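You operate a simulated robot arm through the tools that you are given. There is no shell and no other tool.

The job below is to be done with a simulated two-armed robot. You get a single attempt, and the scene is never put back.

JOB
Prime the drum pump with 4 strokes over the drip cup, then zero the meter.
Fine: swing the spout over the drip cup and set the dose dial to 20 ml first; spill nothing.

Only the result counts: the job must be done as asked and must still hold three seconds after the hand-in. Knocking over, shifting, dropping, spilling or breaking anything else fails it.

ROBOT AND FRAMES
Two 6-joint arms with fingered hands on one trunk that stands fixed in place. Base frame: the origin is at the foot of the trunk, x ahead of it, y to its left, z up. Units: cm, rad, N and s.
The left shoulder is at [2, 15.7, 82.9], the right one opposite. With the tool pointing down near the work surface each hand reaches from about 34 to 84 cm from the base axis, measured 20 degrees to its own side. Payload 4.1 kg a hand.
The tool frame of a hand sits at the grasp point between the pads (the TCP): z along the fingers, y along the line on which they close. The tips reach 3.3 cm beyond it. The gripper opens to 11.2 cm; its body begins 3.9 cm behind the TCP. The gripper is a hand of 4 fingers: y runs from the thumb to the fingers, the wrist lies at [-1.6, -11.8, -20] in the tool frame, and closing takes about 1.5 s.
Orientation is that of the tool frame in the base frame, as a unit quaternion [x, y, z, w]. With the fingers straight down and the wrist toward the robot, the tool's x, y and z point along [0, 1, 0], [1, 0, 0] and [0, 0, -1] of the base frame.

CONTROLS
- The arms move only by the tool play_rows. It takes "left_series", "right_series" or both (then of equal length, played together; a hand with none holds still); each is a list that holds one entry, the list of rows, each a list of 7 numbers: the shift along the base's x, y, z in units of 20 mm (1.0 is 20 mm), then the turn, a rotation vector about the base's x, y, z in units of 6 degrees (1.0 is 6 degrees), then the gripper command, from -1 (fully open) to 1 (shut), values between in proportion. In form: [[[dx, dy, dz, ax, ay, az, fingers], ...]]. A call has 1 to 20 rows; each row shifts and turns the commanded pose from where the row before left it. A call with a number of a shift or a turn outside -1 to 1 is refused whole. A row lasts 0.2 s, in which the tool goes at most 5 cm and 0.15 rad; a call with a longer step from one row to the next is refused whole, and so is a gripper value outside its range. Where a pose cannot be reached the arm comes as near as it can. A force on the tool above 40 N (or 10 N above the force at the start of the call, whichever is more), or a blocked arm, ends the call early, and 0.2 s more pass. The fingers move at their own pace (about 7.2 cm/s each) and stop on an object; they squeeze with about 22 N. The grip force told is the motor's: it shows also when the fingers shut on nothing. Time passes only in rows, and 0.2 s behind the last, so rows that do not move let the fingers close. It gives the time, the measured TCP pose, the force on the tool (base axes), the opening and the grip force at its end, in the units of the frame above (readings bear some noise), with the torque about the TCP (base axes, N m) and any sound that the robot's microphone picked up, and new pictures: "pictures" is both (left out), scene, wrist or none (wrist: the cameras of the hands that moved).
- Cameras (640 x 400 px; columns grow to the right, rows downward): "scene" is now at [3.71, -2.98, 144.94]; the picture's right is [-0.34, -0.94, 0.00], its down [-0.54, 0.20, -0.82] and it looks along [0.77, -0.28, -0.58] (base axes); focal length 357 px, centre (320, 200). "left" rides on the left gripper at [-6.6, -8.9, -13] in its tool frame; the picture's right is [-0.79, -0.29, 0.54], its down [0.55, -0.71, 0.44] and it looks along [0.26, 0.64, 0.72] (tool axes); focal length 247 px, centre (320, 200). "right" rides on the right gripper at [6.6, -8.9, -13] in its tool frame; the picture's right is [-0.79, 0.29, -0.54], its down [-0.55, -0.71, 0.44] and it looks along [-0.26, 0.64, 0.72] (tool axes); focal length 247 px, centre (320, 200). There is no depth. A picture from a camera that has moved, and an enlarged one, comes with that camera's place and axes in the base frame and with its lens. The place of the scene camera against the robot may be out by one fixed shift of up to 2.5 cm in any direction.
- hand_shape(shape, hand): the hand has 4 fingers and takes this shape, open, in about a second: jaw (thumb against the fingers, like two jaws); tri (thumb and two fingers); tip (a fingertip pinch); poke (one finger out to press); point (the index stretched); flat (the hand flat); cup (the hand cupped); fist (a fist). The gripper value then closes the fingers along that shape, each until it touches; the sizes above hold for jaw. It gives what a move gives, with no picture.
- pan_tilt(pan, tilt): turns the head with the scene camera to pan (to the left, within 1.501 rad either way) and tilt (down, from -0.506 to 1.204), counted from straight ahead of the robot. It gives what a move gives, and a new picture of the scene camera.
- close_up(camera, box): a new picture of the part [left, top, right, bottom] of that camera's present view, enlarged. The clock stands still meanwhile.
- sign_off(): hands the job in; it is judged then, once.

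Nothing tells you positions but the pictures and the camera data. Unless the task says otherwise, let go and move clear before handing in.

The tools are called after "Emit:" as name(argument=value, ...) on one line, values as JSON. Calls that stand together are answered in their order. play_rows: Moves the arms, as the interface text tells. Its arguments: {"type":"object","properties":{"left_series":{"type":"array","items":{"type":"array","items":{"type":"array","items":{"type":"number"}}}},"right_series":{"type":"array","items":{"type":"array","items":{"type":"array","items":{"type":"number"}}}},"pictures":{"type":"string","enum":["both","scene","wrist","none"]}},"required":[]} The other tools are called the same way: hand_shape (shape, hand) gives the hand a shape; pan_tilt (pan, tilt) turns the head that bears the scene camera; close_up (camera, box) takes an enlarged picture of a part of a camera's view; sign_off () hands the job in.

At the start:

```text
time_s: 0.0
left_tcp_pos: [32.06, -1.79, 124.29]
left_tcp_rot: [0.841, 0.541, 0.0, -0.001]
left_ft_force: [-0.6, -0.2, 0.1]
left_ft_torque: [-0.02, 0.0, 0.03]
left_finger_gap: 11.14
left_grasp_force: 0.0
left_shape: jaw
right_tcp_pos: [34.8, -39.62, 124.25]
right_tcp_rot: [0.842, 0.54, 0.0, -0.001]
right_ft_force: [-0.1, 0.5, -0.5]
right_ft_torque: [-0.01, 0.03, 0.03]
right_finger_gap: 11.16
right_grasp_force: 0.0
right_shape: jaw
head pan, tilt (commanded): [-0.346, 0.616]
```

scene: 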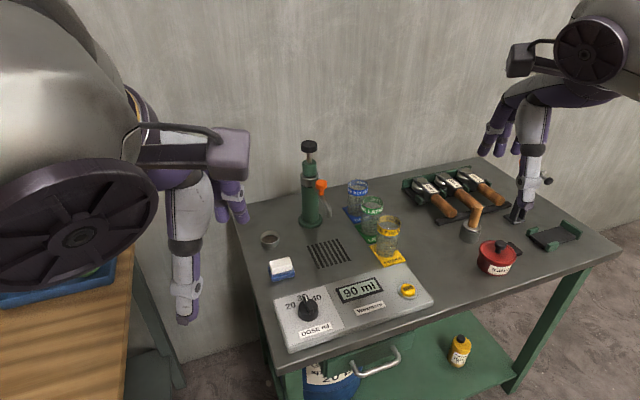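
right: 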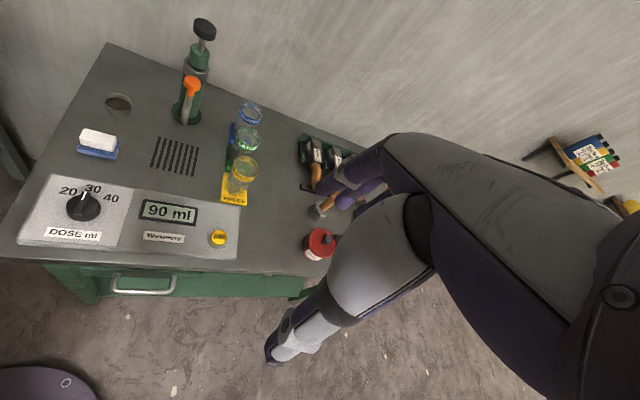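
left: 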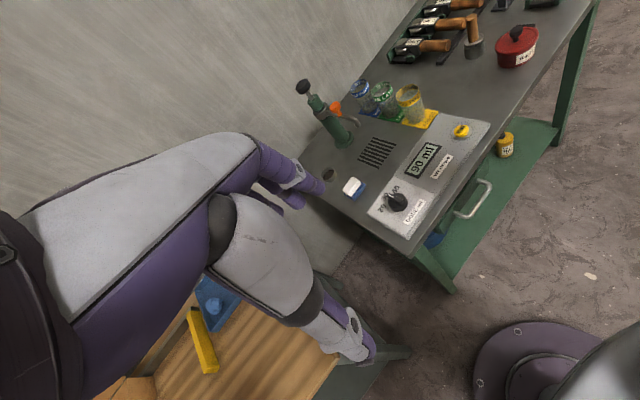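

I see a workbench with a green pump with a black knob and an orange lever or spout, a dial panel (dose 20/30/40) with a "90 ml" display, a yellow button, and a drip cup on the left. I'll enlarge several views before moving anything.

Emit:
close_up(camera="scene", box=[240, 130, 440, 255])

Emit:
close_up(camera="scene", box=[250, 225, 450, 350])

Emit:
close_up(camera="right", box=[60, 10, 300, 160])

Emit:
close_up(camera="right", box=[10, 140, 250, 290])

Emit:
close_up(camera="left", box=[280, 60, 500, 240])

```text
3.20 times, centred on (340, 192) of scene
camera zoom: at [3.71, -2.98, 144.94], right [-0.34, -0.94, 0.0], down [-0.54, 0.2, -0.82], along [0.77, -0.28, -0.58], focal length 1142 px, centre (256, 224)
```

zoom: 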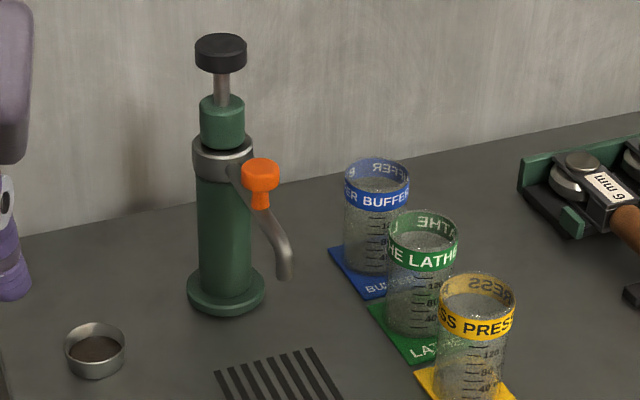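

```text
3.20 times, centred on (350, 288) of scene
camera zoom: at [3.71, -2.98, 144.94], right [-0.34, -0.94, 0.0], down [-0.54, 0.2, -0.82], along [0.77, -0.28, -0.58], focal length 1142 px, centre (224, -80)
```

zoom: 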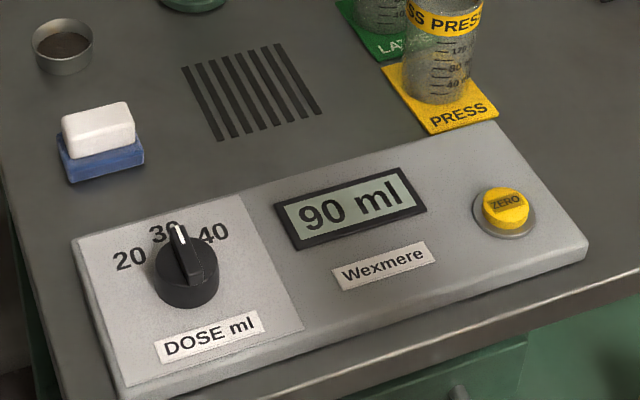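

```text
2.67 times, centred on (180, 85) of right
camera zoom: at [29.43, -29.87, 137.35], right [-0.07, -0.84, 0.54], down [-0.88, -0.21, -0.44], along [0.48, -0.5, -0.72], focal length 659 px, centre (693, 507)
```

zoom: 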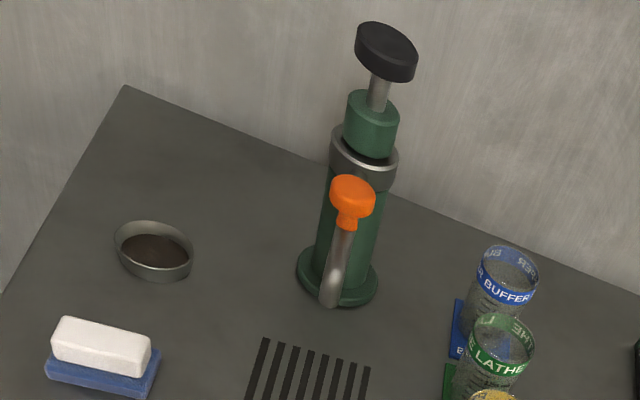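

```text
2.67 times, centred on (130, 215) of right
camera zoom: at [29.43, -29.87, 137.35], right [-0.07, -0.84, 0.54], down [-0.88, -0.21, -0.44], along [0.48, -0.5, -0.72], focal length 659 px, centre (827, 160)
```

zoom: 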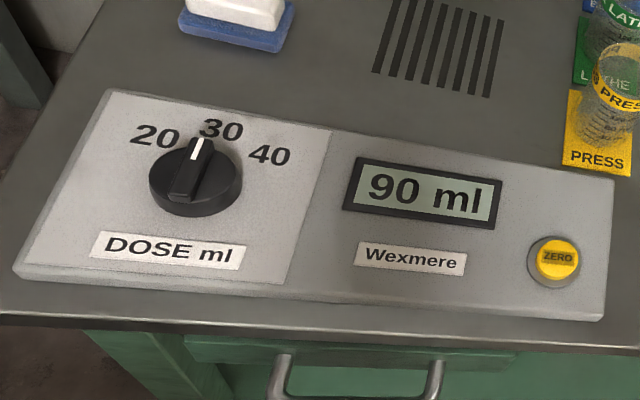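

```text
2.22 times, centred on (390, 150) of left
camera zoom: at [21.33, -4.08, 137.3], right [-0.59, -0.6, -0.54], down [-0.42, 0.8, -0.44], along [0.69, -0.03, -0.72], focal length 549 px, centre (164, 311)
```

zoom: 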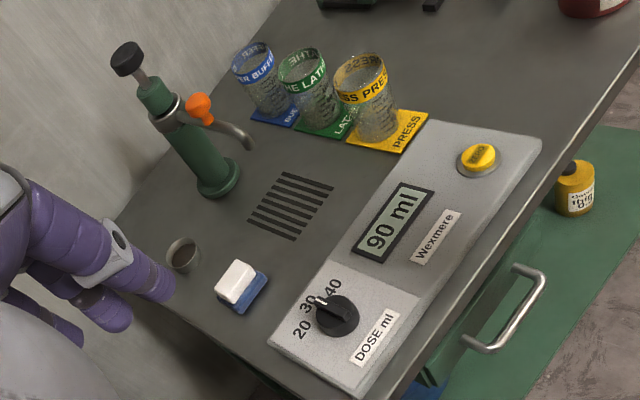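

The bench is clear to read. I place the dial near (52,-17,82), the ZERO button near (49.6,-40,82), the pump axis near (85,-28.5), its knob top near z 104, the orange spout peg near (76,-28,97), and the drip cup near (77,-15). I'll move the left hand out of the way and hover the right hand above the dial to look closer.

Emit:
play_rows(right_series=[[[0.7125, 0.946, -0.802, 0, 0, 0, -1], [0.7125, 0.946, -0.802, 0, 0, 0, -1], [0.7125, 0.946, -0.802, 0, 0, 0, -1], [0.7125, 0.946, -0.802, 0, 0, 0, -1], [0.7125, 0.946, -0.802, 0, 0, 0, -1], [0.7125, 0.946, -0.802, 0, 0, 0, -1], [0.7125, 0.946, -0.802, 0, 0, 0, -1], [0.7125, 0.946, -0.802, 0, 0, 0, -1], [0.7125, 0.946, -0.802, 0, 0, 0, -1], [0.7125, 0.946, -0.802, 0, 0, 0, -1], [0.7125, 0.946, -0.802, 0, 0, 0, -1], [0.7125, 0.946, -0.802, 0, 0, 0, -1]]], left_series=[[[0, 0.8, 0, 0, 0, 0, -1], [0, 0.8, 0, 0, 0, 0, -1], [0, 0.8, 0, 0, 0, 0, -1], [0, 0.8, 0, 0, 0, 0, -1], [0, 0.8, 0, 0, 0, 0, -1], [0, 0.8, 0, 0, 0, 0, -1], [0, 0.8, 0, 0, 0, 0, -1], [0, 0.8, 0, 0, 0, 0, -1], [0, 0.8, 0, 0, 0, 0, -1], [0, 0, 0, 0, 0, 0, -1], [0, 0, 0, 0, 0, 0, -1], [0, 0, 0, 0, 0, 0, -1]]], pictures="both")

```text
time_s: 2.6
left_tcp_pos: [32.05, 12.69, 124.24]
left_tcp_rot: [0.841, 0.541, 0.001, 0.0]
left_ft_force: [-1.2, -0.2, -0.1]
left_ft_torque: [0.03, -0.05, 0.02]
left_finger_gap: 11.15
left_grasp_force: 0.2
left_shape: jaw
right_tcp_pos: [51.82, -17.21, 105.09]
right_tcp_rot: [0.841, 0.54, 0.0, -0.001]
right_ft_force: [-0.2, 0.7, 0.3]
right_ft_torque: [0.01, 0.0, -0.02]
right_finger_gap: 11.18
right_grasp_force: 0.1
right_shape: jaw
head pan, tilt (commanded): [-0.346, 0.616]
camera scene: at [3.67, -3.01, 144.94], right [-0.34, -0.94, 0.0], down [-0.54, 0.2, -0.82], along [0.77, -0.28, -0.58], focal length 357 px, centre (320, 200)
camera right: at [46.53, -7.54, 118.11], right [-0.07, -0.84, 0.54], down [-0.88, -0.21, -0.44], along [0.48, -0.5, -0.72], focal length 247 px, centre (320, 200)
camera left: at [21.27, 10.31, 137.37], right [-0.59, -0.6, -0.54], down [-0.42, 0.8, -0.44], along [0.69, -0.03, -0.72], focal length 247 px, centre (320, 200)
```

scene: 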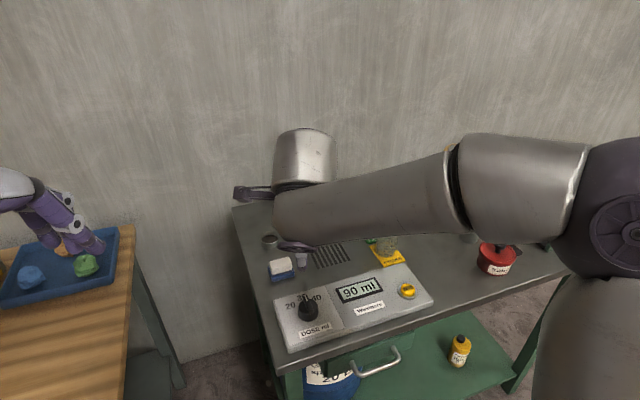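
right: 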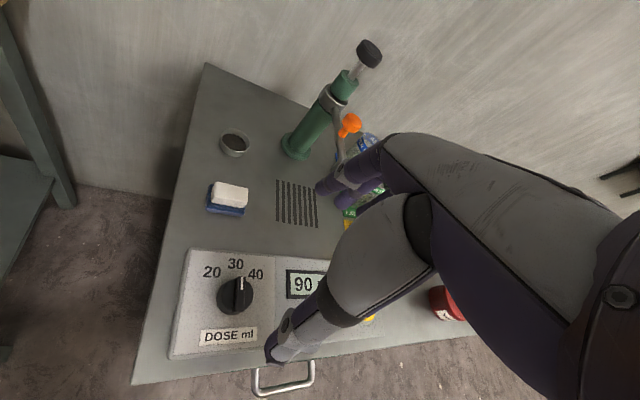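
left: 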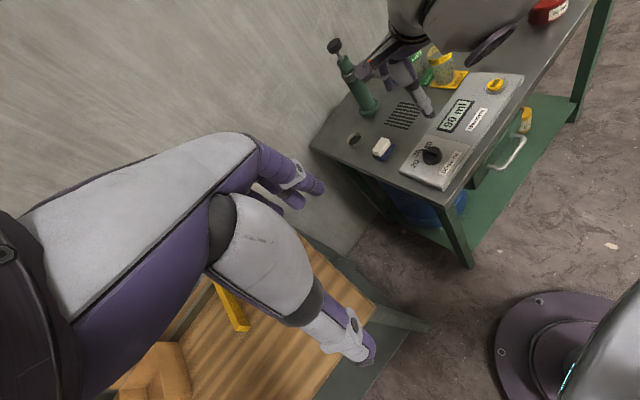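

The right hand hovers above the dial, with the display still reading 90 ml. I'll zoom in on the dial, cup and pump from these new viewpoints to refine positions.

Emit:
close_up(camera="right", box=[160, 230, 320, 370])

Emit:
close_up(camera="right", box=[200, 30, 400, 220])

Emit:
close_up(camera="left", box=[310, 20, 530, 200])

Emit:
close_up(camera="scene", box=[260, 220, 440, 360])

```text
2.86 times, centred on (240, 300) of right
camera zoom: at [46.53, -7.54, 118.11], right [-0.07, -0.84, 0.54], down [-0.88, -0.21, -0.44], along [0.48, -0.5, -0.72], focal length 706 px, centre (549, -86)
```

zoom: 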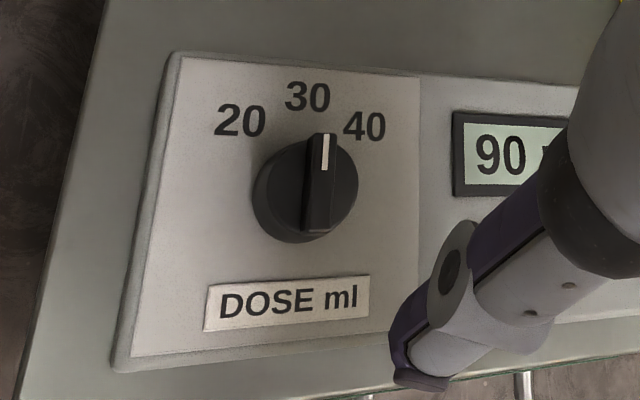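

```text
2.11 times, centred on (300, 125) of right
camera zoom: at [46.53, -7.54, 118.11], right [-0.07, -0.84, 0.54], down [-0.88, -0.21, -0.44], along [0.48, -0.5, -0.72], focal length 520 px, centre (362, 358)
```

zoom: 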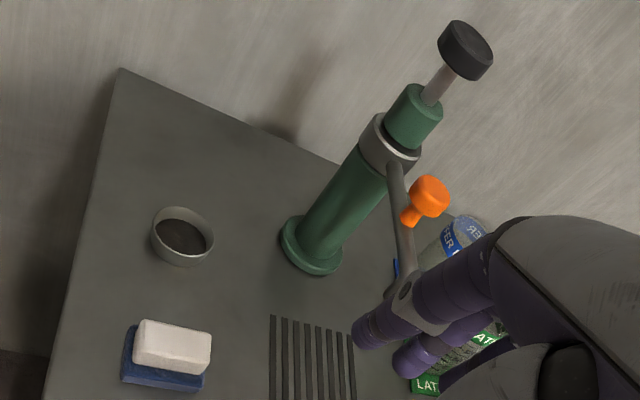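

```text
2.22 times, centred on (420, 110) of left
camera zoom: at [21.27, 10.31, 137.37], right [-0.59, -0.6, -0.54], down [-0.42, 0.8, -0.44], along [0.69, -0.03, -0.72], focal length 549 px, centre (98, 400)
```

zoom: 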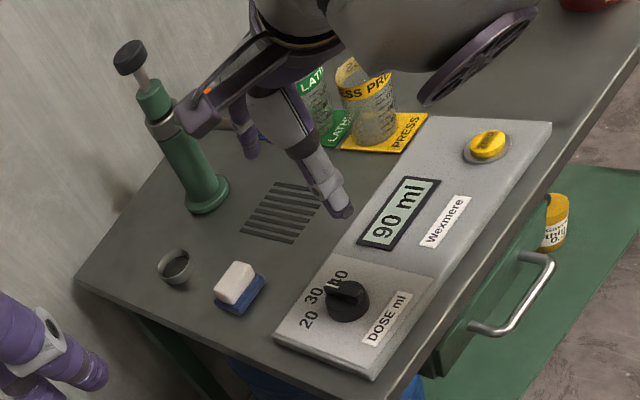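

```text
2.86 times, centred on (350, 290) of scene
camera zoom: at [3.67, -3.01, 144.94], right [-0.34, -0.94, 0.0], down [-0.54, 0.2, -0.82], along [0.77, -0.28, -0.58], focal length 1020 px, centre (234, -57)
```

zoom: 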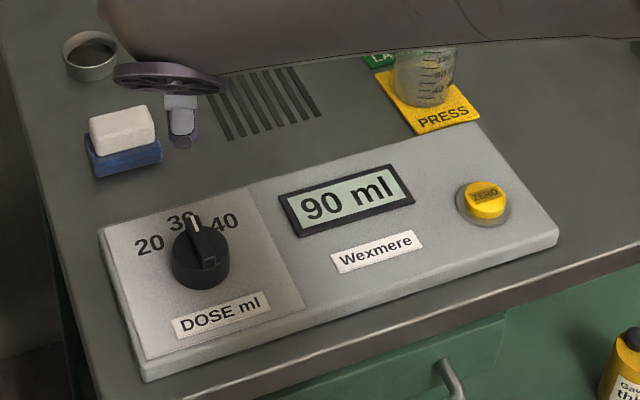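

The dial's bar points along +x (30), and the 20 label sits about 45° counter-clockwise. The dial centre is about (51.8,-17.2) and the panel top is near z 82. The hand is already centred over it, so I'll descend most of the way with the jaws open and check.

Emit:
play_rows(right_series=[[[0, 0, -0.95, 0, 0, 0, -1], [0, 0, -0.95, 0, 0, 0, -1], [0, 0, -0.95, 0, 0, 0, -1], [0, 0, -0.95, 0, 0, 0, -1], [0, 0, -0.95, 0, 0, 0, -1], [0, 0, -0.95, 0, 0, 0, -1], [0, 0, -0.95, 0, 0, 0, -1], [0, 0, -0.95, 0, 0, 0, -1], [0, 0, -0.8, 0, 0, 0, -1], [0, 0, 0, 0, 0, 0, -1]]], pictures="both")

```text
time_s: 4.8
left_tcp_pos: [32.05, 12.54, 124.29]
left_tcp_rot: [0.842, 0.54, -0.001, 0.001]
left_ft_force: [-0.6, 0.9, -0.4]
left_ft_torque: [-0.02, -0.02, 0.01]
left_finger_gap: 11.16
left_grasp_force: 0.0
left_shape: jaw
right_tcp_pos: [51.83, -16.72, 88.28]
right_tcp_rot: [0.841, 0.54, 0.001, 0.0]
right_ft_force: [0.8, 0.0, 0.1]
right_ft_torque: [0.0, 0.0, 0.02]
right_finger_gap: 11.17
right_grasp_force: 0.1
right_shape: jaw
head pan, tilt (commanded): [-0.346, 0.616]
camera scene: at [3.71, -2.98, 144.94], right [-0.34, -0.94, 0.0], down [-0.54, 0.2, -0.82], along [0.77, -0.28, -0.58], focal length 357 px, centre (320, 200)
camera right: at [46.59, -6.98, 101.31], right [-0.07, -0.84, 0.54], down [-0.88, -0.21, -0.44], along [0.48, -0.5, -0.72], focal length 247 px, centre (320, 200)
```

scene: 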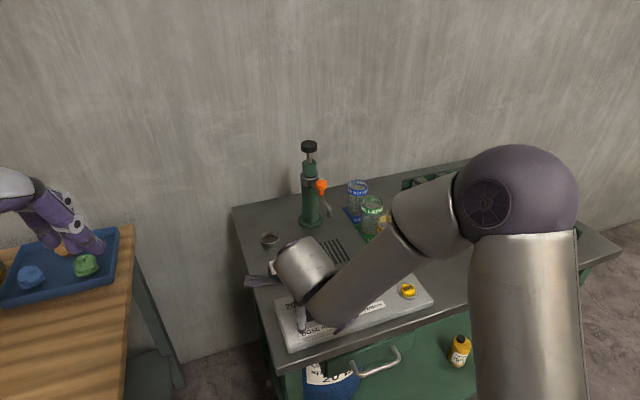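
right: 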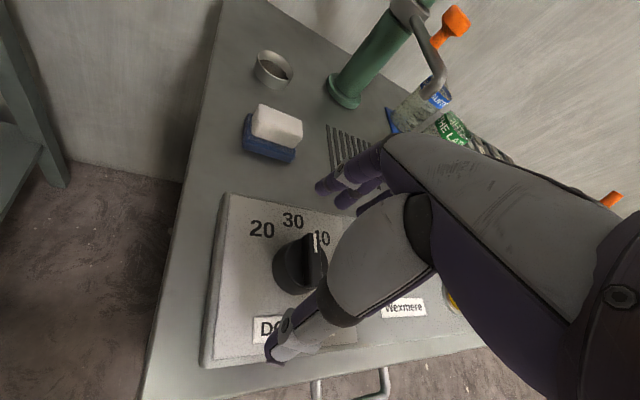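

The open jaws straddle the dial about 6 cm above the panel, and nothing has touched. I'll zoom in to check how well it is centred.

Emit:
close_up(camera="right", box=[220, 170, 420, 370])

Emit:
close_up(camera="left", box=[340, 40, 540, 200])

Emit:
close_up(camera="scene", box=[260, 230, 400, 350])

```text
2.00 times, centred on (320, 270) of right
camera zoom: at [46.59, -6.98, 101.31], right [-0.07, -0.84, 0.54], down [-0.88, -0.21, -0.44], along [0.48, -0.5, -0.72], focal length 494 px, centre (320, 60)
```

zoom: 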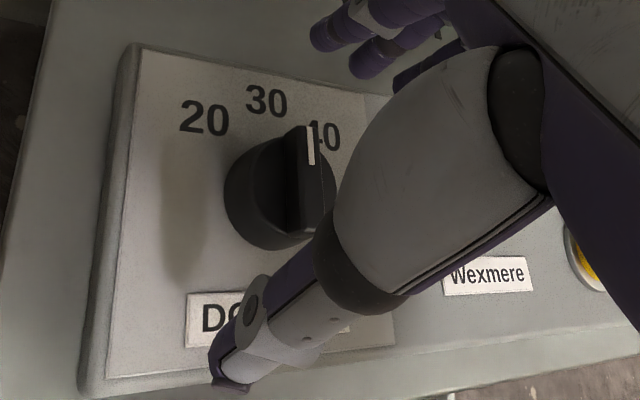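

```text
2.50 times, centred on (440, 120) of left
camera zoom: at [21.3, 10.33, 137.37], right [-0.59, -0.6, -0.54], down [-0.42, 0.8, -0.44], along [0.69, -0.03, -0.72], focal length 617 px, centre (20, 400)
```

zoom: 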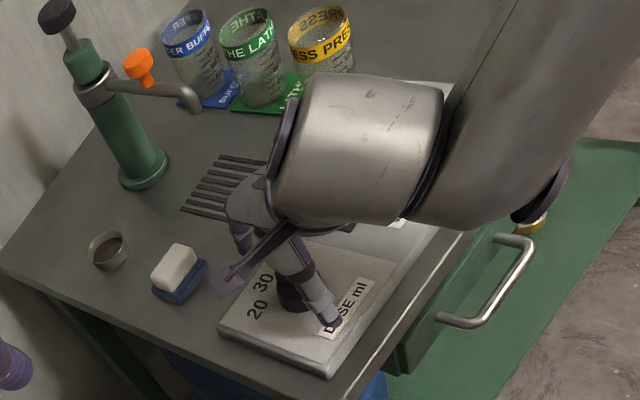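

```text
3.33 times, centred on (330, 290) of scene
camera zoom: at [3.71, -2.98, 144.94], right [-0.34, -0.94, 0.0], down [-0.54, 0.2, -0.82], along [0.77, -0.28, -0.58], focal length 1190 px, centre (287, -100)
```

zoom: 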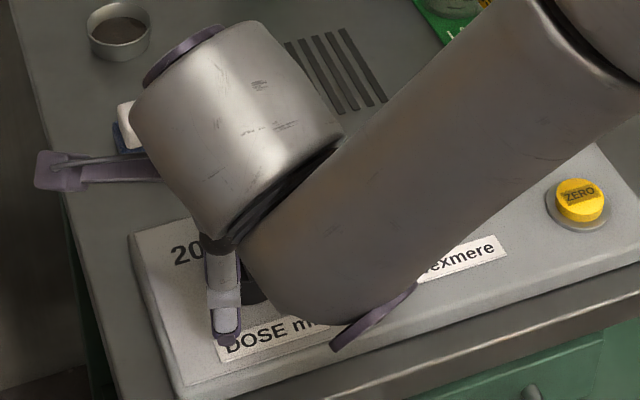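

The dial is centred between thumb and fingers to within about half a centimetre. I'll shift slightly, lower until the tips are just above the panel, and close on the knob.

Emit:
play_rows(right_series=[[[0, -0.2, -0.45, 0, 0, 0, -1], [0, 0, -0.45, 0, 0, 0, -1], [0, 0, -0.35, 0, 0, 0, -1], [0, 0, 0, 0, 0, 0, 0], [0, 0, 0, 0, 0, 0, 0.5], [0, 0, 0, 0, 0, 0, 1], [0, 0, 0, 0, 0, 0, 1], [0, 0, 0, 0, 0, 0, 1], [0, 0, 0, 0, 0, 0, 1], [0, 0, 0, 0, 0, 0, 1], [0, 0, 0, 0, 0, 0, 1], [0, 0, 0, 0, 0, 0, 1]]], pictures="both")

```text
time_s: 7.4
left_tcp_pos: [32.12, 12.72, 124.3]
left_tcp_rot: [0.841, 0.54, 0.0, 0.0]
left_ft_force: [0.2, -0.4, 0.0]
left_ft_torque: [0.02, 0.0, -0.02]
left_finger_gap: 11.14
left_grasp_force: 0.1
left_shape: jaw
right_tcp_pos: [51.9, -17.13, 85.97]
right_tcp_rot: [0.841, 0.54, 0.0, 0.0]
right_ft_force: [-2.5, 2.3, -1.1]
right_ft_torque: [0.01, 0.05, 0.0]
right_finger_gap: 3.54
right_grasp_force: 21.5
right_shape: jaw
head pan, tilt (commanded): [-0.346, 0.616]
camera scene: at [3.7, -2.98, 144.94], right [-0.34, -0.94, 0.0], down [-0.54, 0.2, -0.82], along [0.77, -0.28, -0.58], focal length 357 px, centre (320, 200)
camera right: at [46.54, -7.54, 99.0], right [-0.07, -0.84, 0.54], down [-0.88, -0.21, -0.44], along [0.48, -0.5, -0.72], focal length 247 px, centre (320, 200)
```

scene: 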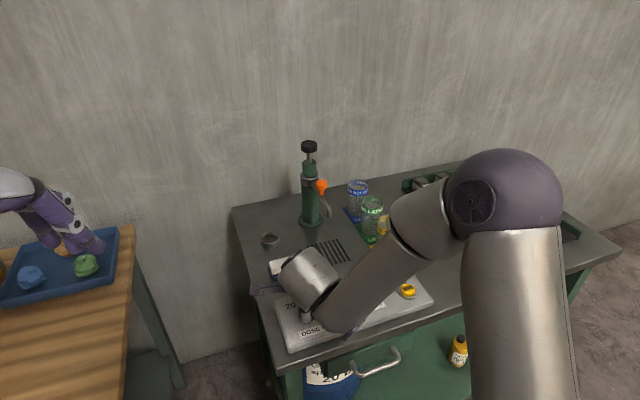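
right: 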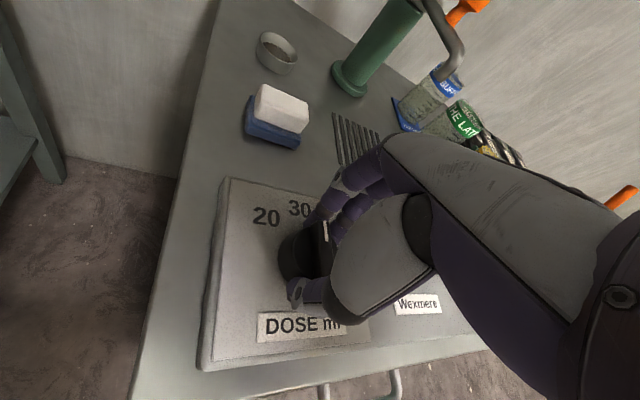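

The knob is gripped (gap 3.5 cm, 21 N). Now I'll turn it about 45° counter-clockwise, from 30 to 20.

Emit:
play_rows(right_series=[[[0, 0, 0, 0, 0, 0.75, 1], [0, 0, 0, 0, 0, 0.75, 1], [0, 0, 0, 0, 0, 0.75, 1], [0, 0, 0, 0, 0, 0.75, 1], [0, 0, 0, 0, 0, 0.75, 1], [0, 0, 0, 0, 0, 0.75, 1], [0, 0, 0, 0, 0, 0.75, 1], [0, 0, 0, 0, 0, 0.75, 1], [0, 0, 0, 0, 0, 0.75, 1], [0, 0, 0, 0, 0, 0.75, 1], [0, 0, 0, 0, 0, 0, 1]]], pictures="both")

```text
time_s: 9.8
left_tcp_pos: [32.09, 12.62, 124.34]
left_tcp_rot: [0.842, 0.54, 0.0, 0.0]
left_ft_force: [-0.7, 0.1, 0.1]
left_ft_torque: [-0.01, 0.0, 0.01]
left_finger_gap: 11.15
left_grasp_force: 0.1
left_shape: jaw
right_tcp_pos: [51.99, -16.83, 86.25]
right_tcp_rot: [0.572, 0.821, -0.008, -0.003]
right_ft_force: [-6.7, -8.8, -20.4]
right_ft_torque: [-0.17, -0.06, -0.07]
right_finger_gap: 3.24
right_grasp_force: 22.3
right_shape: jaw
right hand out of reach, approached as far as the arm can: row 10
head pan, tilt (commanded): [-0.346, 0.616]
camera scene: at [3.73, -3.04, 144.94], right [-0.34, -0.94, 0.0], down [-0.54, 0.2, -0.82], along [0.77, -0.28, -0.58], focal length 357 px, centre (320, 200)
camera right: at [41.65, -13.63, 99.38], right [0.55, -0.64, 0.54], down [-0.48, -0.77, -0.42], along [0.68, -0.03, -0.73], focal length 247 px, centre (320, 200)
```

scene: 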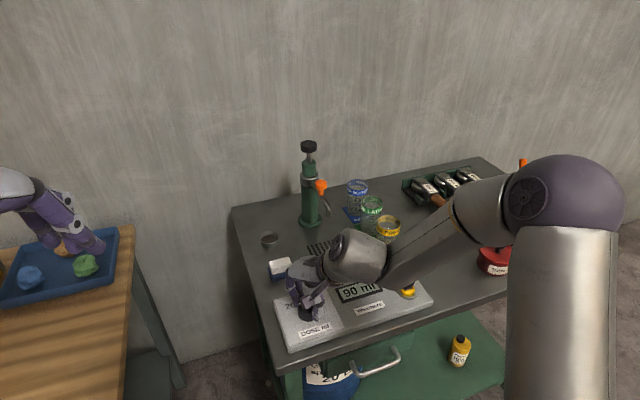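
right: 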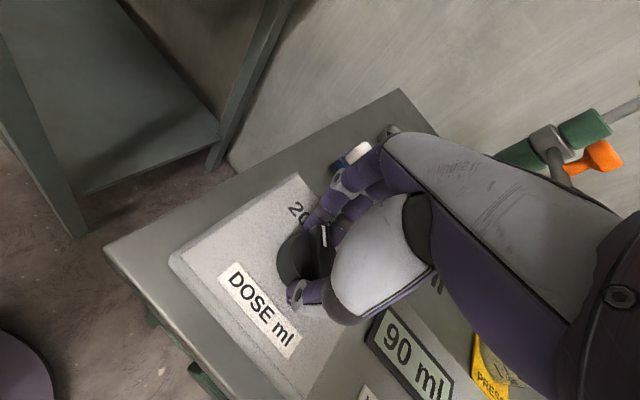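

The hand turned almost exactly 45° and the dial seems to have followed it. There is about 20 N of strain near the reach limit, so I'll zoom in before letting go.

Emit:
close_up(camera="right", box=[220, 180, 380, 330])

Emit:
close_up(camera="scene", box=[260, 240, 380, 350])

```text
2.67 times, centred on (300, 255) of right
camera zoom: at [41.65, -13.63, 99.38], right [0.55, -0.64, 0.54], down [-0.48, -0.77, -0.42], along [0.68, -0.03, -0.73], focal length 659 px, centre (373, 53)
```

zoom: 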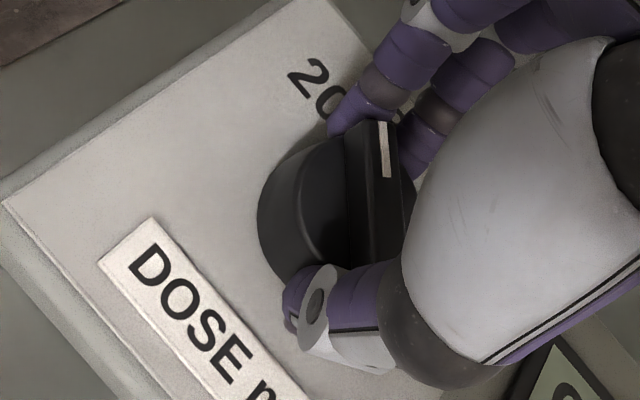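

```text
3.64 times, centred on (320, 295) of scene
camera zoom: at [3.73, -3.04, 144.94], right [-0.34, -0.94, 0.0], down [-0.54, 0.2, -0.82], along [0.77, -0.28, -0.58], focal length 1298 px, centre (320, -146)
```

zoom: 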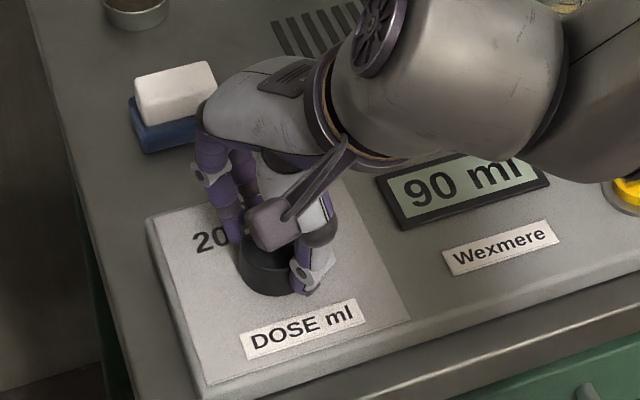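

The pointer now faces the 20 label. I'll open the jaws and lift straight up to check it.

Emit:
play_rows(right_series=[[[0, 0, 0, 0, 0, 0, 0.2], [0, 0, 0, 0, 0, 0, -0.5], [0, 0, 0, 0, 0, 0, -1], [0, 0, 0, 0, 0, 0, -1], [0, 0, 0, 0, 0, 0, -1], [0, 0, 0, 0, 0, 0, -1], [0, 0, 0.5, 0, 0, 0, -1], [0, 0, 1, 0, 0, 0, -1], [0, 0, 1, 0, 0, 0, -1], [0, 0, 1, 0, 0, 0, -1], [0, 0, 1, 0, 0, 0, -1], [0, 0, 1, 0, 0, 0, -1]]], pictures="both")

```text
time_s: 12.4
left_tcp_pos: [32.1, 12.68, 124.4]
left_tcp_rot: [0.842, 0.54, -0.001, 0.0]
left_ft_force: [0.8, -0.7, 0.1]
left_ft_torque: [0.0, 0.01, 0.0]
left_finger_gap: 11.17
left_grasp_force: 0.1
left_shape: jaw
right_tcp_pos: [52.32, -16.65, 97.39]
right_tcp_rot: [0.57, 0.822, 0.0, 0.001]
right_ft_force: [-0.2, -0.3, 0.5]
right_ft_torque: [0.04, 0.02, 0.0]
right_finger_gap: 11.17
right_grasp_force: 0.0
right_shape: jaw
head pan, tilt (commanded): [-0.346, 0.616]
camera scene: at [3.72, -2.99, 144.94], right [-0.34, -0.94, 0.0], down [-0.54, 0.2, -0.82], along [0.77, -0.28, -0.58], focal length 357 px, centre (320, 200)
camera right: at [41.74, -13.58, 110.54], right [0.55, -0.64, 0.54], down [-0.47, -0.77, -0.44], along [0.69, -0.02, -0.72], focal length 247 px, centre (320, 200)
```

scene: 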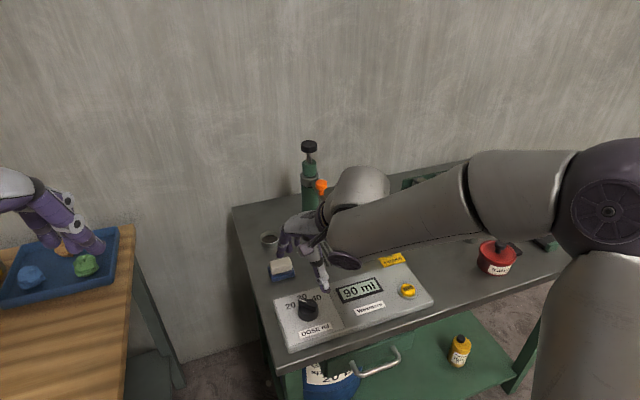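
right: 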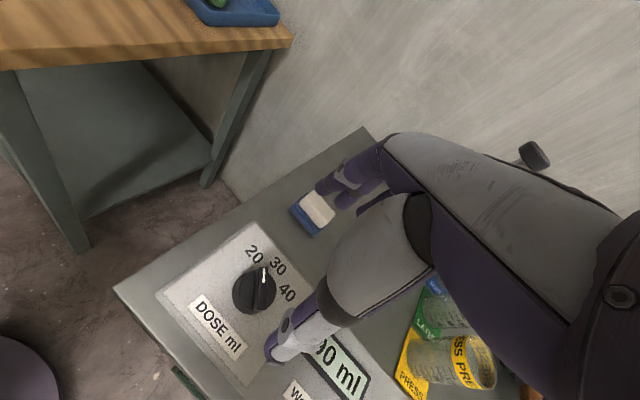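

Emit:
close_up(camera="right", box=[190, 230, 330, 350])

Emit:
close_up(camera="scene", box=[260, 260, 380, 350])

Emit:
close_up(camera="left", box=[340, 20, 540, 180])

```text
3.33 times, centred on (260, 290) of right
camera zoom: at [41.74, -13.58, 110.54], right [0.55, -0.64, 0.54], down [-0.47, -0.77, -0.44], along [0.69, -0.02, -0.72], focal length 823 px, centre (520, -100)
```

zoom: 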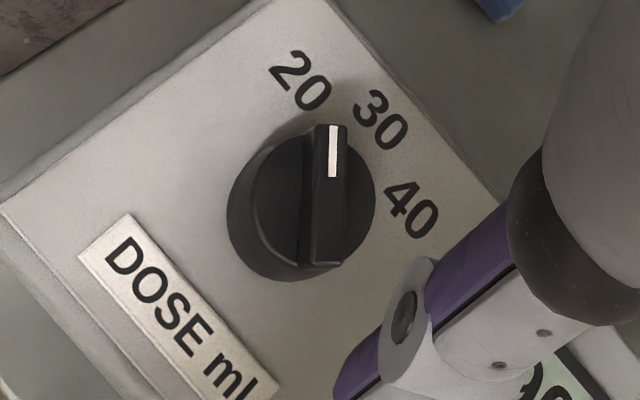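

```text
4.44 times, centred on (320, 305) of scene
camera zoom: at [3.72, -2.99, 144.94], right [-0.34, -0.94, 0.0], down [-0.54, 0.2, -0.82], along [0.77, -0.28, -0.58], focal length 1587 px, centre (320, -267)
```

zoom: 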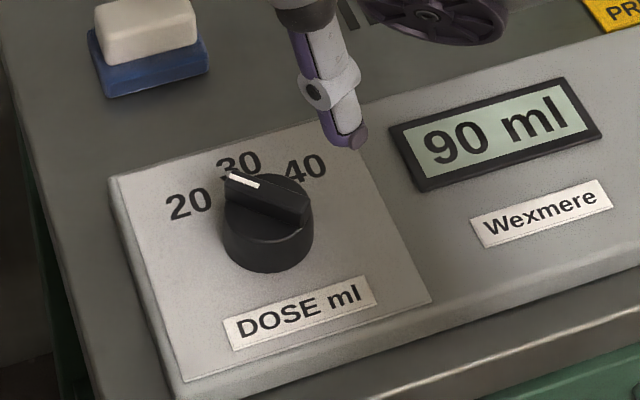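

```text
2.50 times, centred on (440, 100) of left
camera zoom: at [21.31, 10.32, 137.37], right [-0.59, -0.6, -0.54], down [-0.42, 0.8, -0.44], along [0.69, -0.03, -0.72], focal length 617 px, centre (20, 450)
```

zoom: 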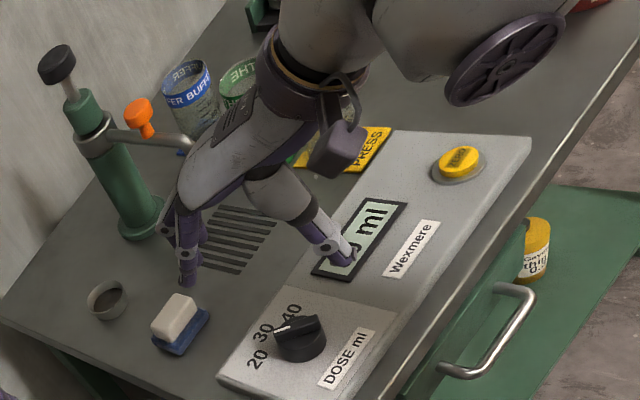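

The dial is set to 20 (measured bar angle 45°). Next I'll raise the hand and tilt it 30° forward with the jaws partly closed, so it hovers above the orange spout peg near (75.4,-28.4,98).

Emit:
play_rows(right_series=[[[0, 0, 1, 0, 0, 0, -0.6], [0, 0, 1, 0, 0, 0, -0.16], [0, 0, 1, 0, 0, 0, -0.16], [0, 0, 1, 0, 0, 0, -0.16], [0, 0, 1, 0, 0, 0, -0.16], [0.92, -0.49, 0.11, 0.1463, -0.3904, 0, -0.16], [0.92, -0.49, 0.11, 0.1463, -0.3904, 0, -0.16], [0.92, -0.49, 0.11, 0.1463, -0.3904, 0, -0.16], [0.92, -0.49, 0.11, 0.1463, -0.3904, 0, -0.16], [0.92, -0.49, 0.11, 0.1463, -0.3904, 0, -0.16], [0.92, -0.49, 0.11, 0.1463, -0.3904, 0, -0.16], [0.92, -0.49, 0.11, 0.1463, -0.3904, 0, -0.16], [0.92, -0.49, 0.11, 0.1463, -0.3904, 0, -0.16], [0.92, -0.49, 0.11, 0.1463, -0.3904, 0, -0.16], [0.92, -0.49, 0.11, 0.1463, -0.3904, 0, -0.16], [0.92, -0.49, 0.11, 0.1463, -0.3904, 0, -0.16], [0.92, -0.49, 0.11, 0.1463, -0.3904, 0, -0.16]]], pictures="both")

```text
time_s: 16.0
left_tcp_pos: [31.96, 12.57, 124.33]
left_tcp_rot: [0.842, 0.54, -0.001, 0.0]
left_ft_force: [-0.4, 0.6, -0.2]
left_ft_torque: [-0.02, -0.01, 0.02]
left_finger_gap: 11.16
left_grasp_force: 0.0
left_shape: jaw
right_tcp_pos: [74.13, -28.44, 110.43]
right_tcp_rot: [0.55, 0.794, 0.214, 0.146]
right_ft_force: [-1.3, 0.0, 0.9]
right_ft_torque: [-0.02, -0.02, -0.02]
right_finger_gap: 6.57
right_grasp_force: 0.1
right_shape: jaw
head pan, tilt (commanded): [-0.346, 0.616]
camera scene: at [3.69, -2.97, 144.94], right [-0.34, -0.94, 0.0], down [-0.54, 0.2, -0.82], along [0.77, -0.28, -0.58], focal length 357 px, centre (320, 200)
camera right: at [58.54, -27.2, 117.25], right [0.26, -0.75, 0.61], down [-0.18, -0.66, -0.73], along [0.95, 0.08, -0.3], focal length 247 px, centre (320, 200)
```

scene: 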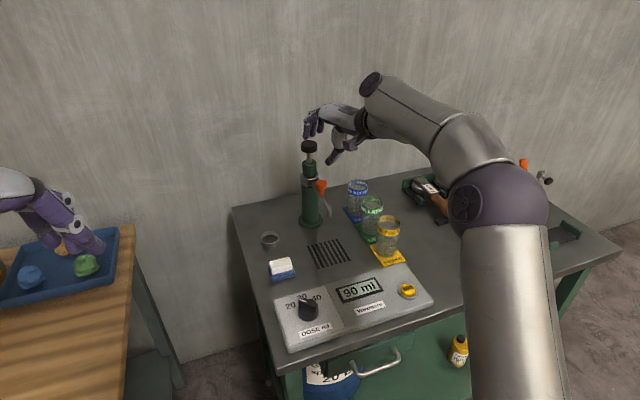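
right: 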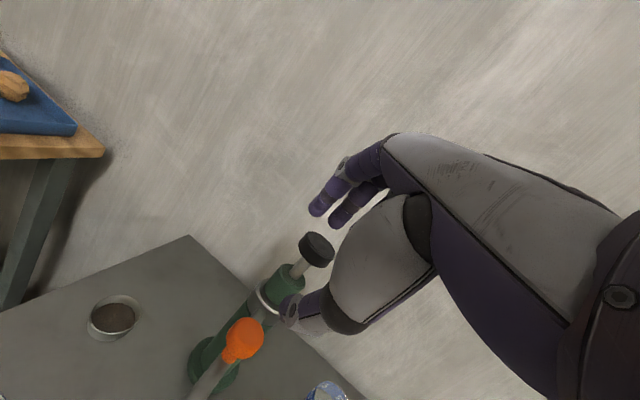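

The hand hovers above the peg with no contact. I'll zoom in to refine the peg position before lowering.

Emit:
close_up(camera="right", box=[70, 220, 360, 400])

Emit:
close_up(camera="scene", box=[250, 70, 450, 240])

Emit:
close_up(camera="left", box=[310, 0, 510, 150])

```text
2.21 times, centred on (215, 310) of right
camera zoom: at [58.54, -27.2, 117.25], right [0.26, -0.75, 0.61], down [-0.18, -0.66, -0.73], along [0.95, 0.08, -0.3], focal length 545 px, centre (552, -43)
```

zoom: 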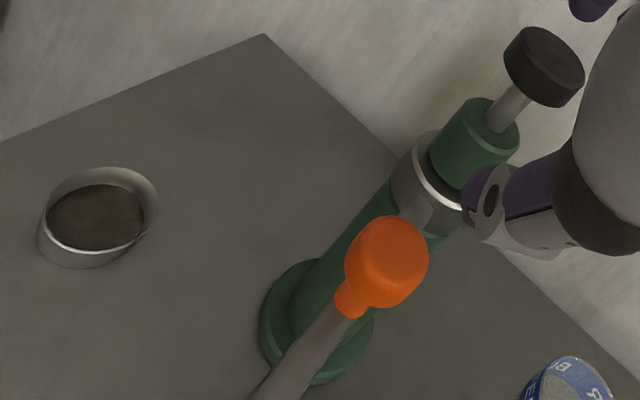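

```text
2.35 times, centred on (350, 155) of scene
camera zoom: at [3.69, -2.97, 144.94], right [-0.34, -0.94, 0.0], down [-0.54, 0.2, -0.82], along [0.77, -0.28, -0.58], focal length 840 px, centre (249, 306)
```

zoom: 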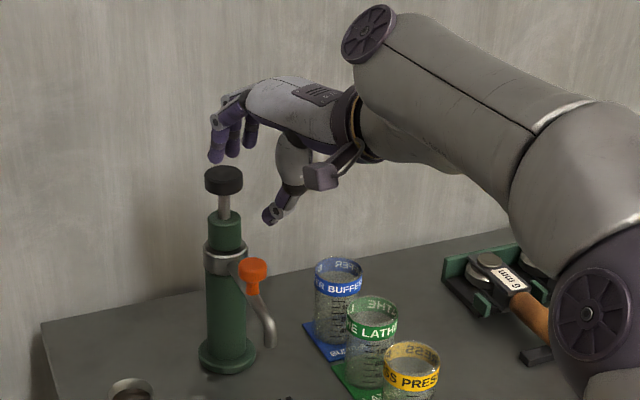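

```text
2.67 times, centred on (410, 75) of left
camera zoom: at [21.29, 10.34, 137.37], right [-0.59, -0.6, -0.54], down [-0.42, 0.8, -0.44], along [0.69, -0.03, -0.72], focal length 659 px, centre (80, 533)
```

zoom: 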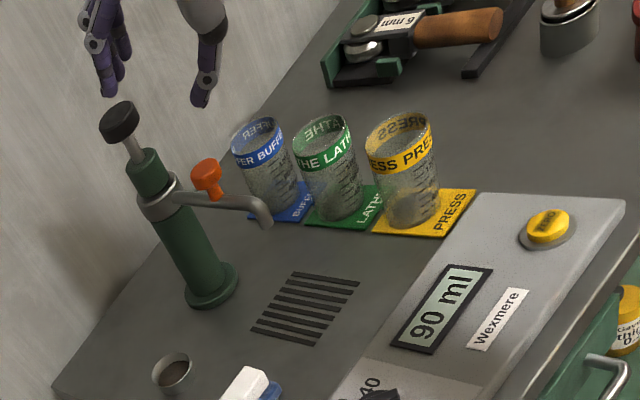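

The peg head is at about (75.0,-28.4,98.1) and the pump axis about (84.6,-28.4). I'll narrow the jaws a bit more and lower partway, keeping clear of the black knob.

Emit:
play_rows(right_series=[[[0.15, 0, 0, 0, 0, 0, 0.02], [0.1, 0, -0.8, 0, 0, 0, 0.02], [0, 0, -0.8, 0, 0, 0, 0.02], [0, 0, -0.8, 0, 0, 0, 0.02], [0, 0, -0.6, 0, 0, 0, 0.02], [0, 0, 0, 0, 0, 0, 0.02]]], pictures="both")

Emit:
close_up(camera="right", box=[180, 170, 400, 400])

Emit:
close_up(camera="scene", box=[270, 90, 410, 210])

Emit:
close_up(camera="left", box=[310, 0, 450, 110])

```text
time_s: 17.4
left_tcp_pos: [32.02, 12.6, 124.39]
left_tcp_rot: [0.841, 0.541, -0.001, 0.0]
left_ft_force: [0.8, 0.1, 0.2]
left_ft_torque: [0.02, 0.0, -0.02]
left_finger_gap: 11.17
left_grasp_force: 0.0
left_shape: jaw
right_tcp_pos: [74.72, -28.45, 104.28]
right_tcp_rot: [0.552, 0.793, 0.213, 0.147]
right_ft_force: [0.3, 0.5, 0.3]
right_ft_torque: [-0.01, 0.0, 0.0]
right_finger_gap: 5.53
right_grasp_force: 0.0
right_shape: jaw
head pan, tilt (commanded): [-0.346, 0.616]
camera scene: at [3.71, -2.98, 144.94], right [-0.34, -0.94, 0.0], down [-0.54, 0.2, -0.82], along [0.77, -0.28, -0.58], focal length 357 px, centre (320, 200)
camera right: at [59.32, -27.29, 111.1], right [0.26, -0.75, 0.61], down [-0.18, -0.66, -0.73], along [0.95, 0.08, -0.3], focal length 247 px, centre (320, 200)
```

scene: 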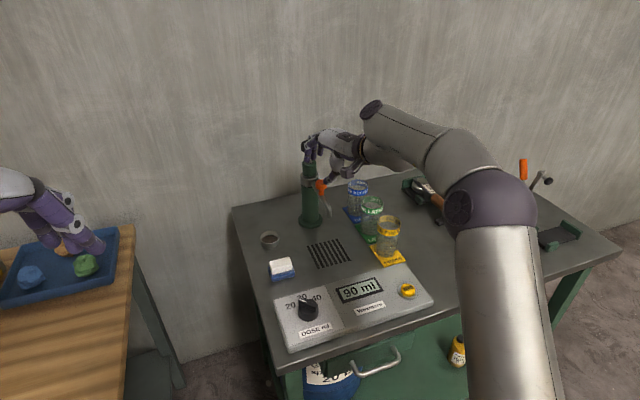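
right: 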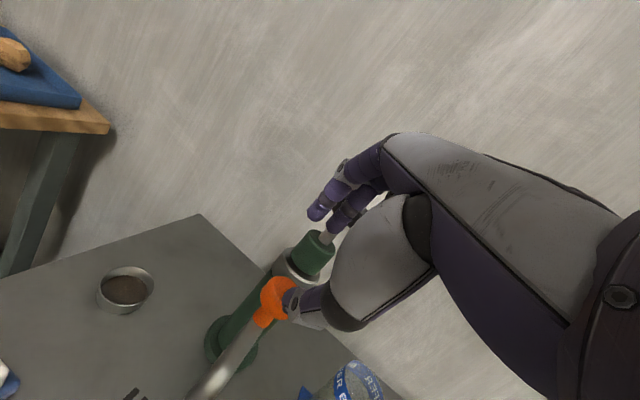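

```text
1.74 times, centred on (290, 285) of right
camera zoom: at [59.32, -27.29, 111.1], right [0.26, -0.75, 0.61], down [-0.18, -0.66, -0.73], along [0.95, 0.08, -0.3], focal length 430 px, centre (372, 52)
```

zoom: 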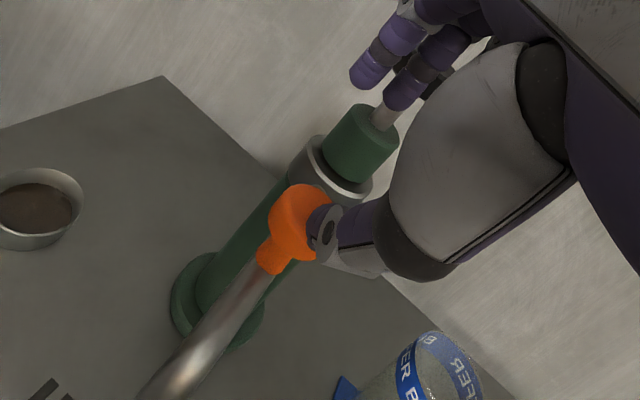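

```text
3.33 times, centred on (340, 150) of scene
camera zoom: at [3.71, -2.98, 144.94], right [-0.34, -0.94, 0.0], down [-0.54, 0.2, -0.82], along [0.77, -0.28, -0.58], focal length 1190 px, centre (253, 367)
```

zoom: 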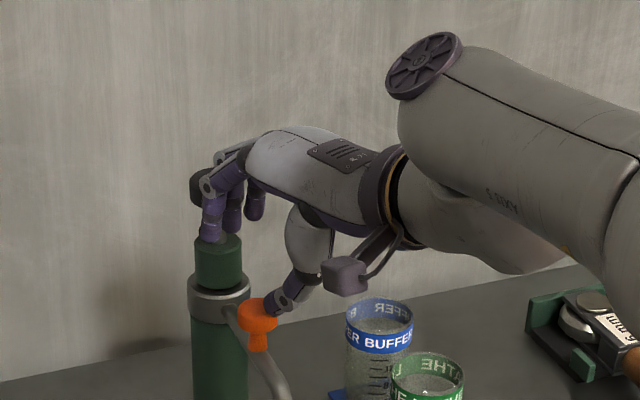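

```text
3.64 times, centred on (380, 55) of left
camera zoom: at [21.3, 10.33, 137.37], right [-0.59, -0.6, -0.54], down [-0.42, 0.8, -0.44], along [0.69, -0.03, -0.72], focal length 898 px, centre (102, 727)
```

zoom: 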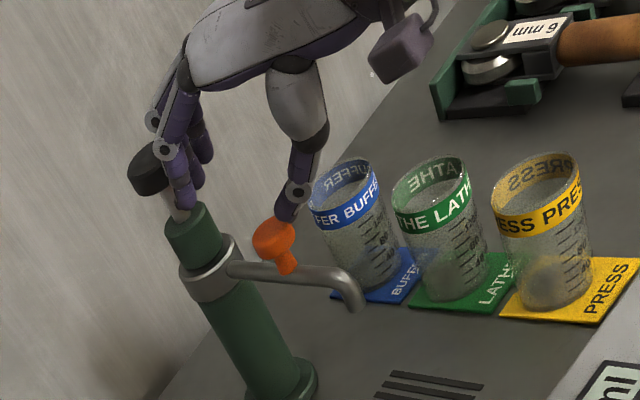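

The jaws' tilt puts the thumb directly above the peg, so gripping from here would hit it. Instead I'll raise the hand, close the fingers, and go round to the right side of the peg to push the spout across to the cup.

Emit:
play_rows(right_series=[[[0, 0, 1, 0, 0, 0, 0.02], [0, 0, 1, 0, 0, 0, 0.02], [0, 0, 1, 0, 0, 0, 0.4], [-0.2, -0.566, 0, 0, 0, -0.94, 0.8], [-0.2, -0.566, 0, 0, 0, -0.94, 1], [-0.2, -0.566, 0, 0, 0, -0.94, 1], [-0.2, -0.566, 0, 0, 0, -0.94, 1], [-0.2, -0.566, 0, 0, 0, -0.94, 1], [-0.2, -0.566, 0, 0, 0, -0.94, 1], [-0.2, -0.566, 0, 0, 0, -0.94, 1], [-0.2, -0.566, 0, 0, 0, -0.94, 1], [0, 0, 0, 0, 0, 0, 1]]], pictures="both")

Emit:
close_up(camera="left", box=[310, 0, 450, 110])

Emit:
close_up(camera="scene", box=[270, 90, 430, 230])

```text
time_s: 20.0
left_tcp_pos: [31.94, 12.58, 124.41]
left_tcp_rot: [0.842, 0.54, 0.0, 0.0]
left_ft_force: [1.2, 0.3, 0.0]
left_ft_torque: [-0.02, -0.01, 0.01]
left_finger_gap: 11.17
left_grasp_force: 0.1
left_shape: jaw
right_tcp_pos: [73.27, -39.09, 113.13]
right_tcp_rot: [0.798, 0.541, 0.138, 0.227]
right_ft_force: [0.3, 0.5, 0.5]
right_ft_torque: [-0.03, -0.01, -0.01]
right_finger_gap: 0.0
right_grasp_force: 21.7
right_shape: jaw
right hand out of reach, approached as far as the arm can: row 6, 7, 8
head pan, tilt (commanded): [-0.346, 0.616]
camera scene: at [3.71, -2.99, 144.94], right [-0.34, -0.94, 0.0], down [-0.54, 0.2, -0.82], along [0.77, -0.28, -0.58], focal length 357 px, centre (320, 200)
camera right: at [62.59, -27.38, 119.56], right [-0.32, -0.71, 0.63], down [-0.57, -0.38, -0.72], along [0.75, -0.59, -0.28], focal length 247 px, centre (320, 200)
```

scene: 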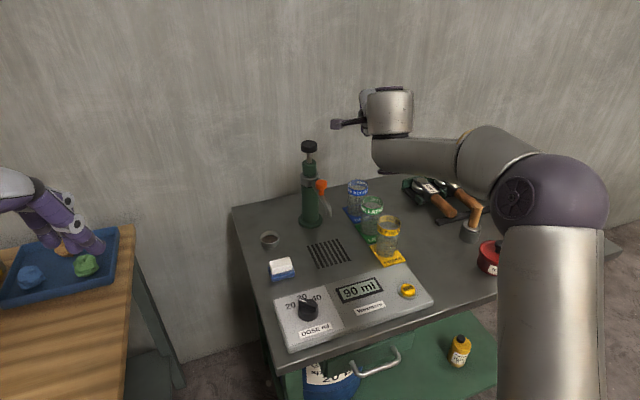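
right: 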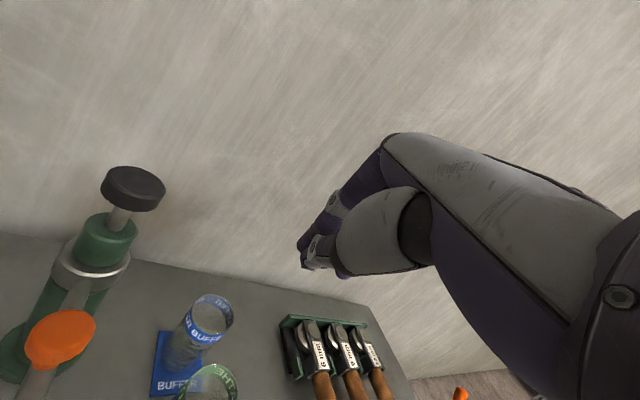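

```text
3.64 times, centred on (380, 55) of left
camera zoom: at [21.3, 10.33, 137.37], right [-0.59, -0.6, -0.54], down [-0.42, 0.8, -0.44], along [0.69, -0.03, -0.72], focal length 898 px, centre (102, 727)
```

zoom: 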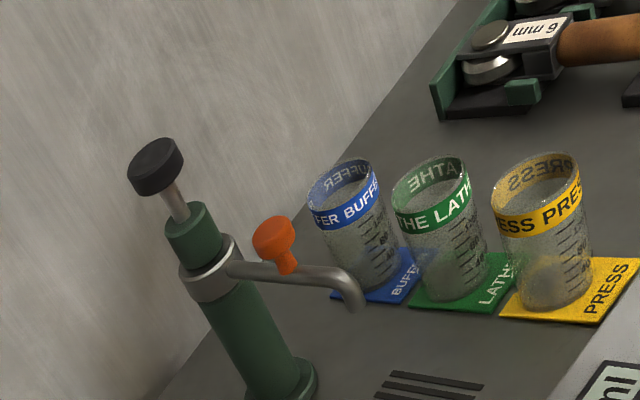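

```text
2.86 times, centred on (350, 160) of scene
camera zoom: at [3.71, -2.99, 144.94], right [-0.34, -0.94, 0.0], down [-0.54, 0.2, -0.82], along [0.77, -0.28, -0.58], focal length 1020 px, centre (234, 314)
```

zoom: 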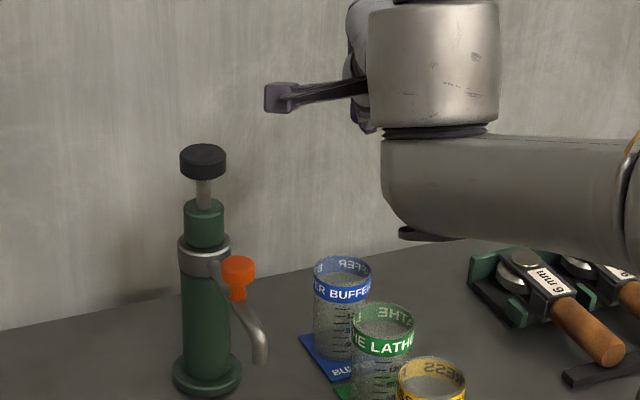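

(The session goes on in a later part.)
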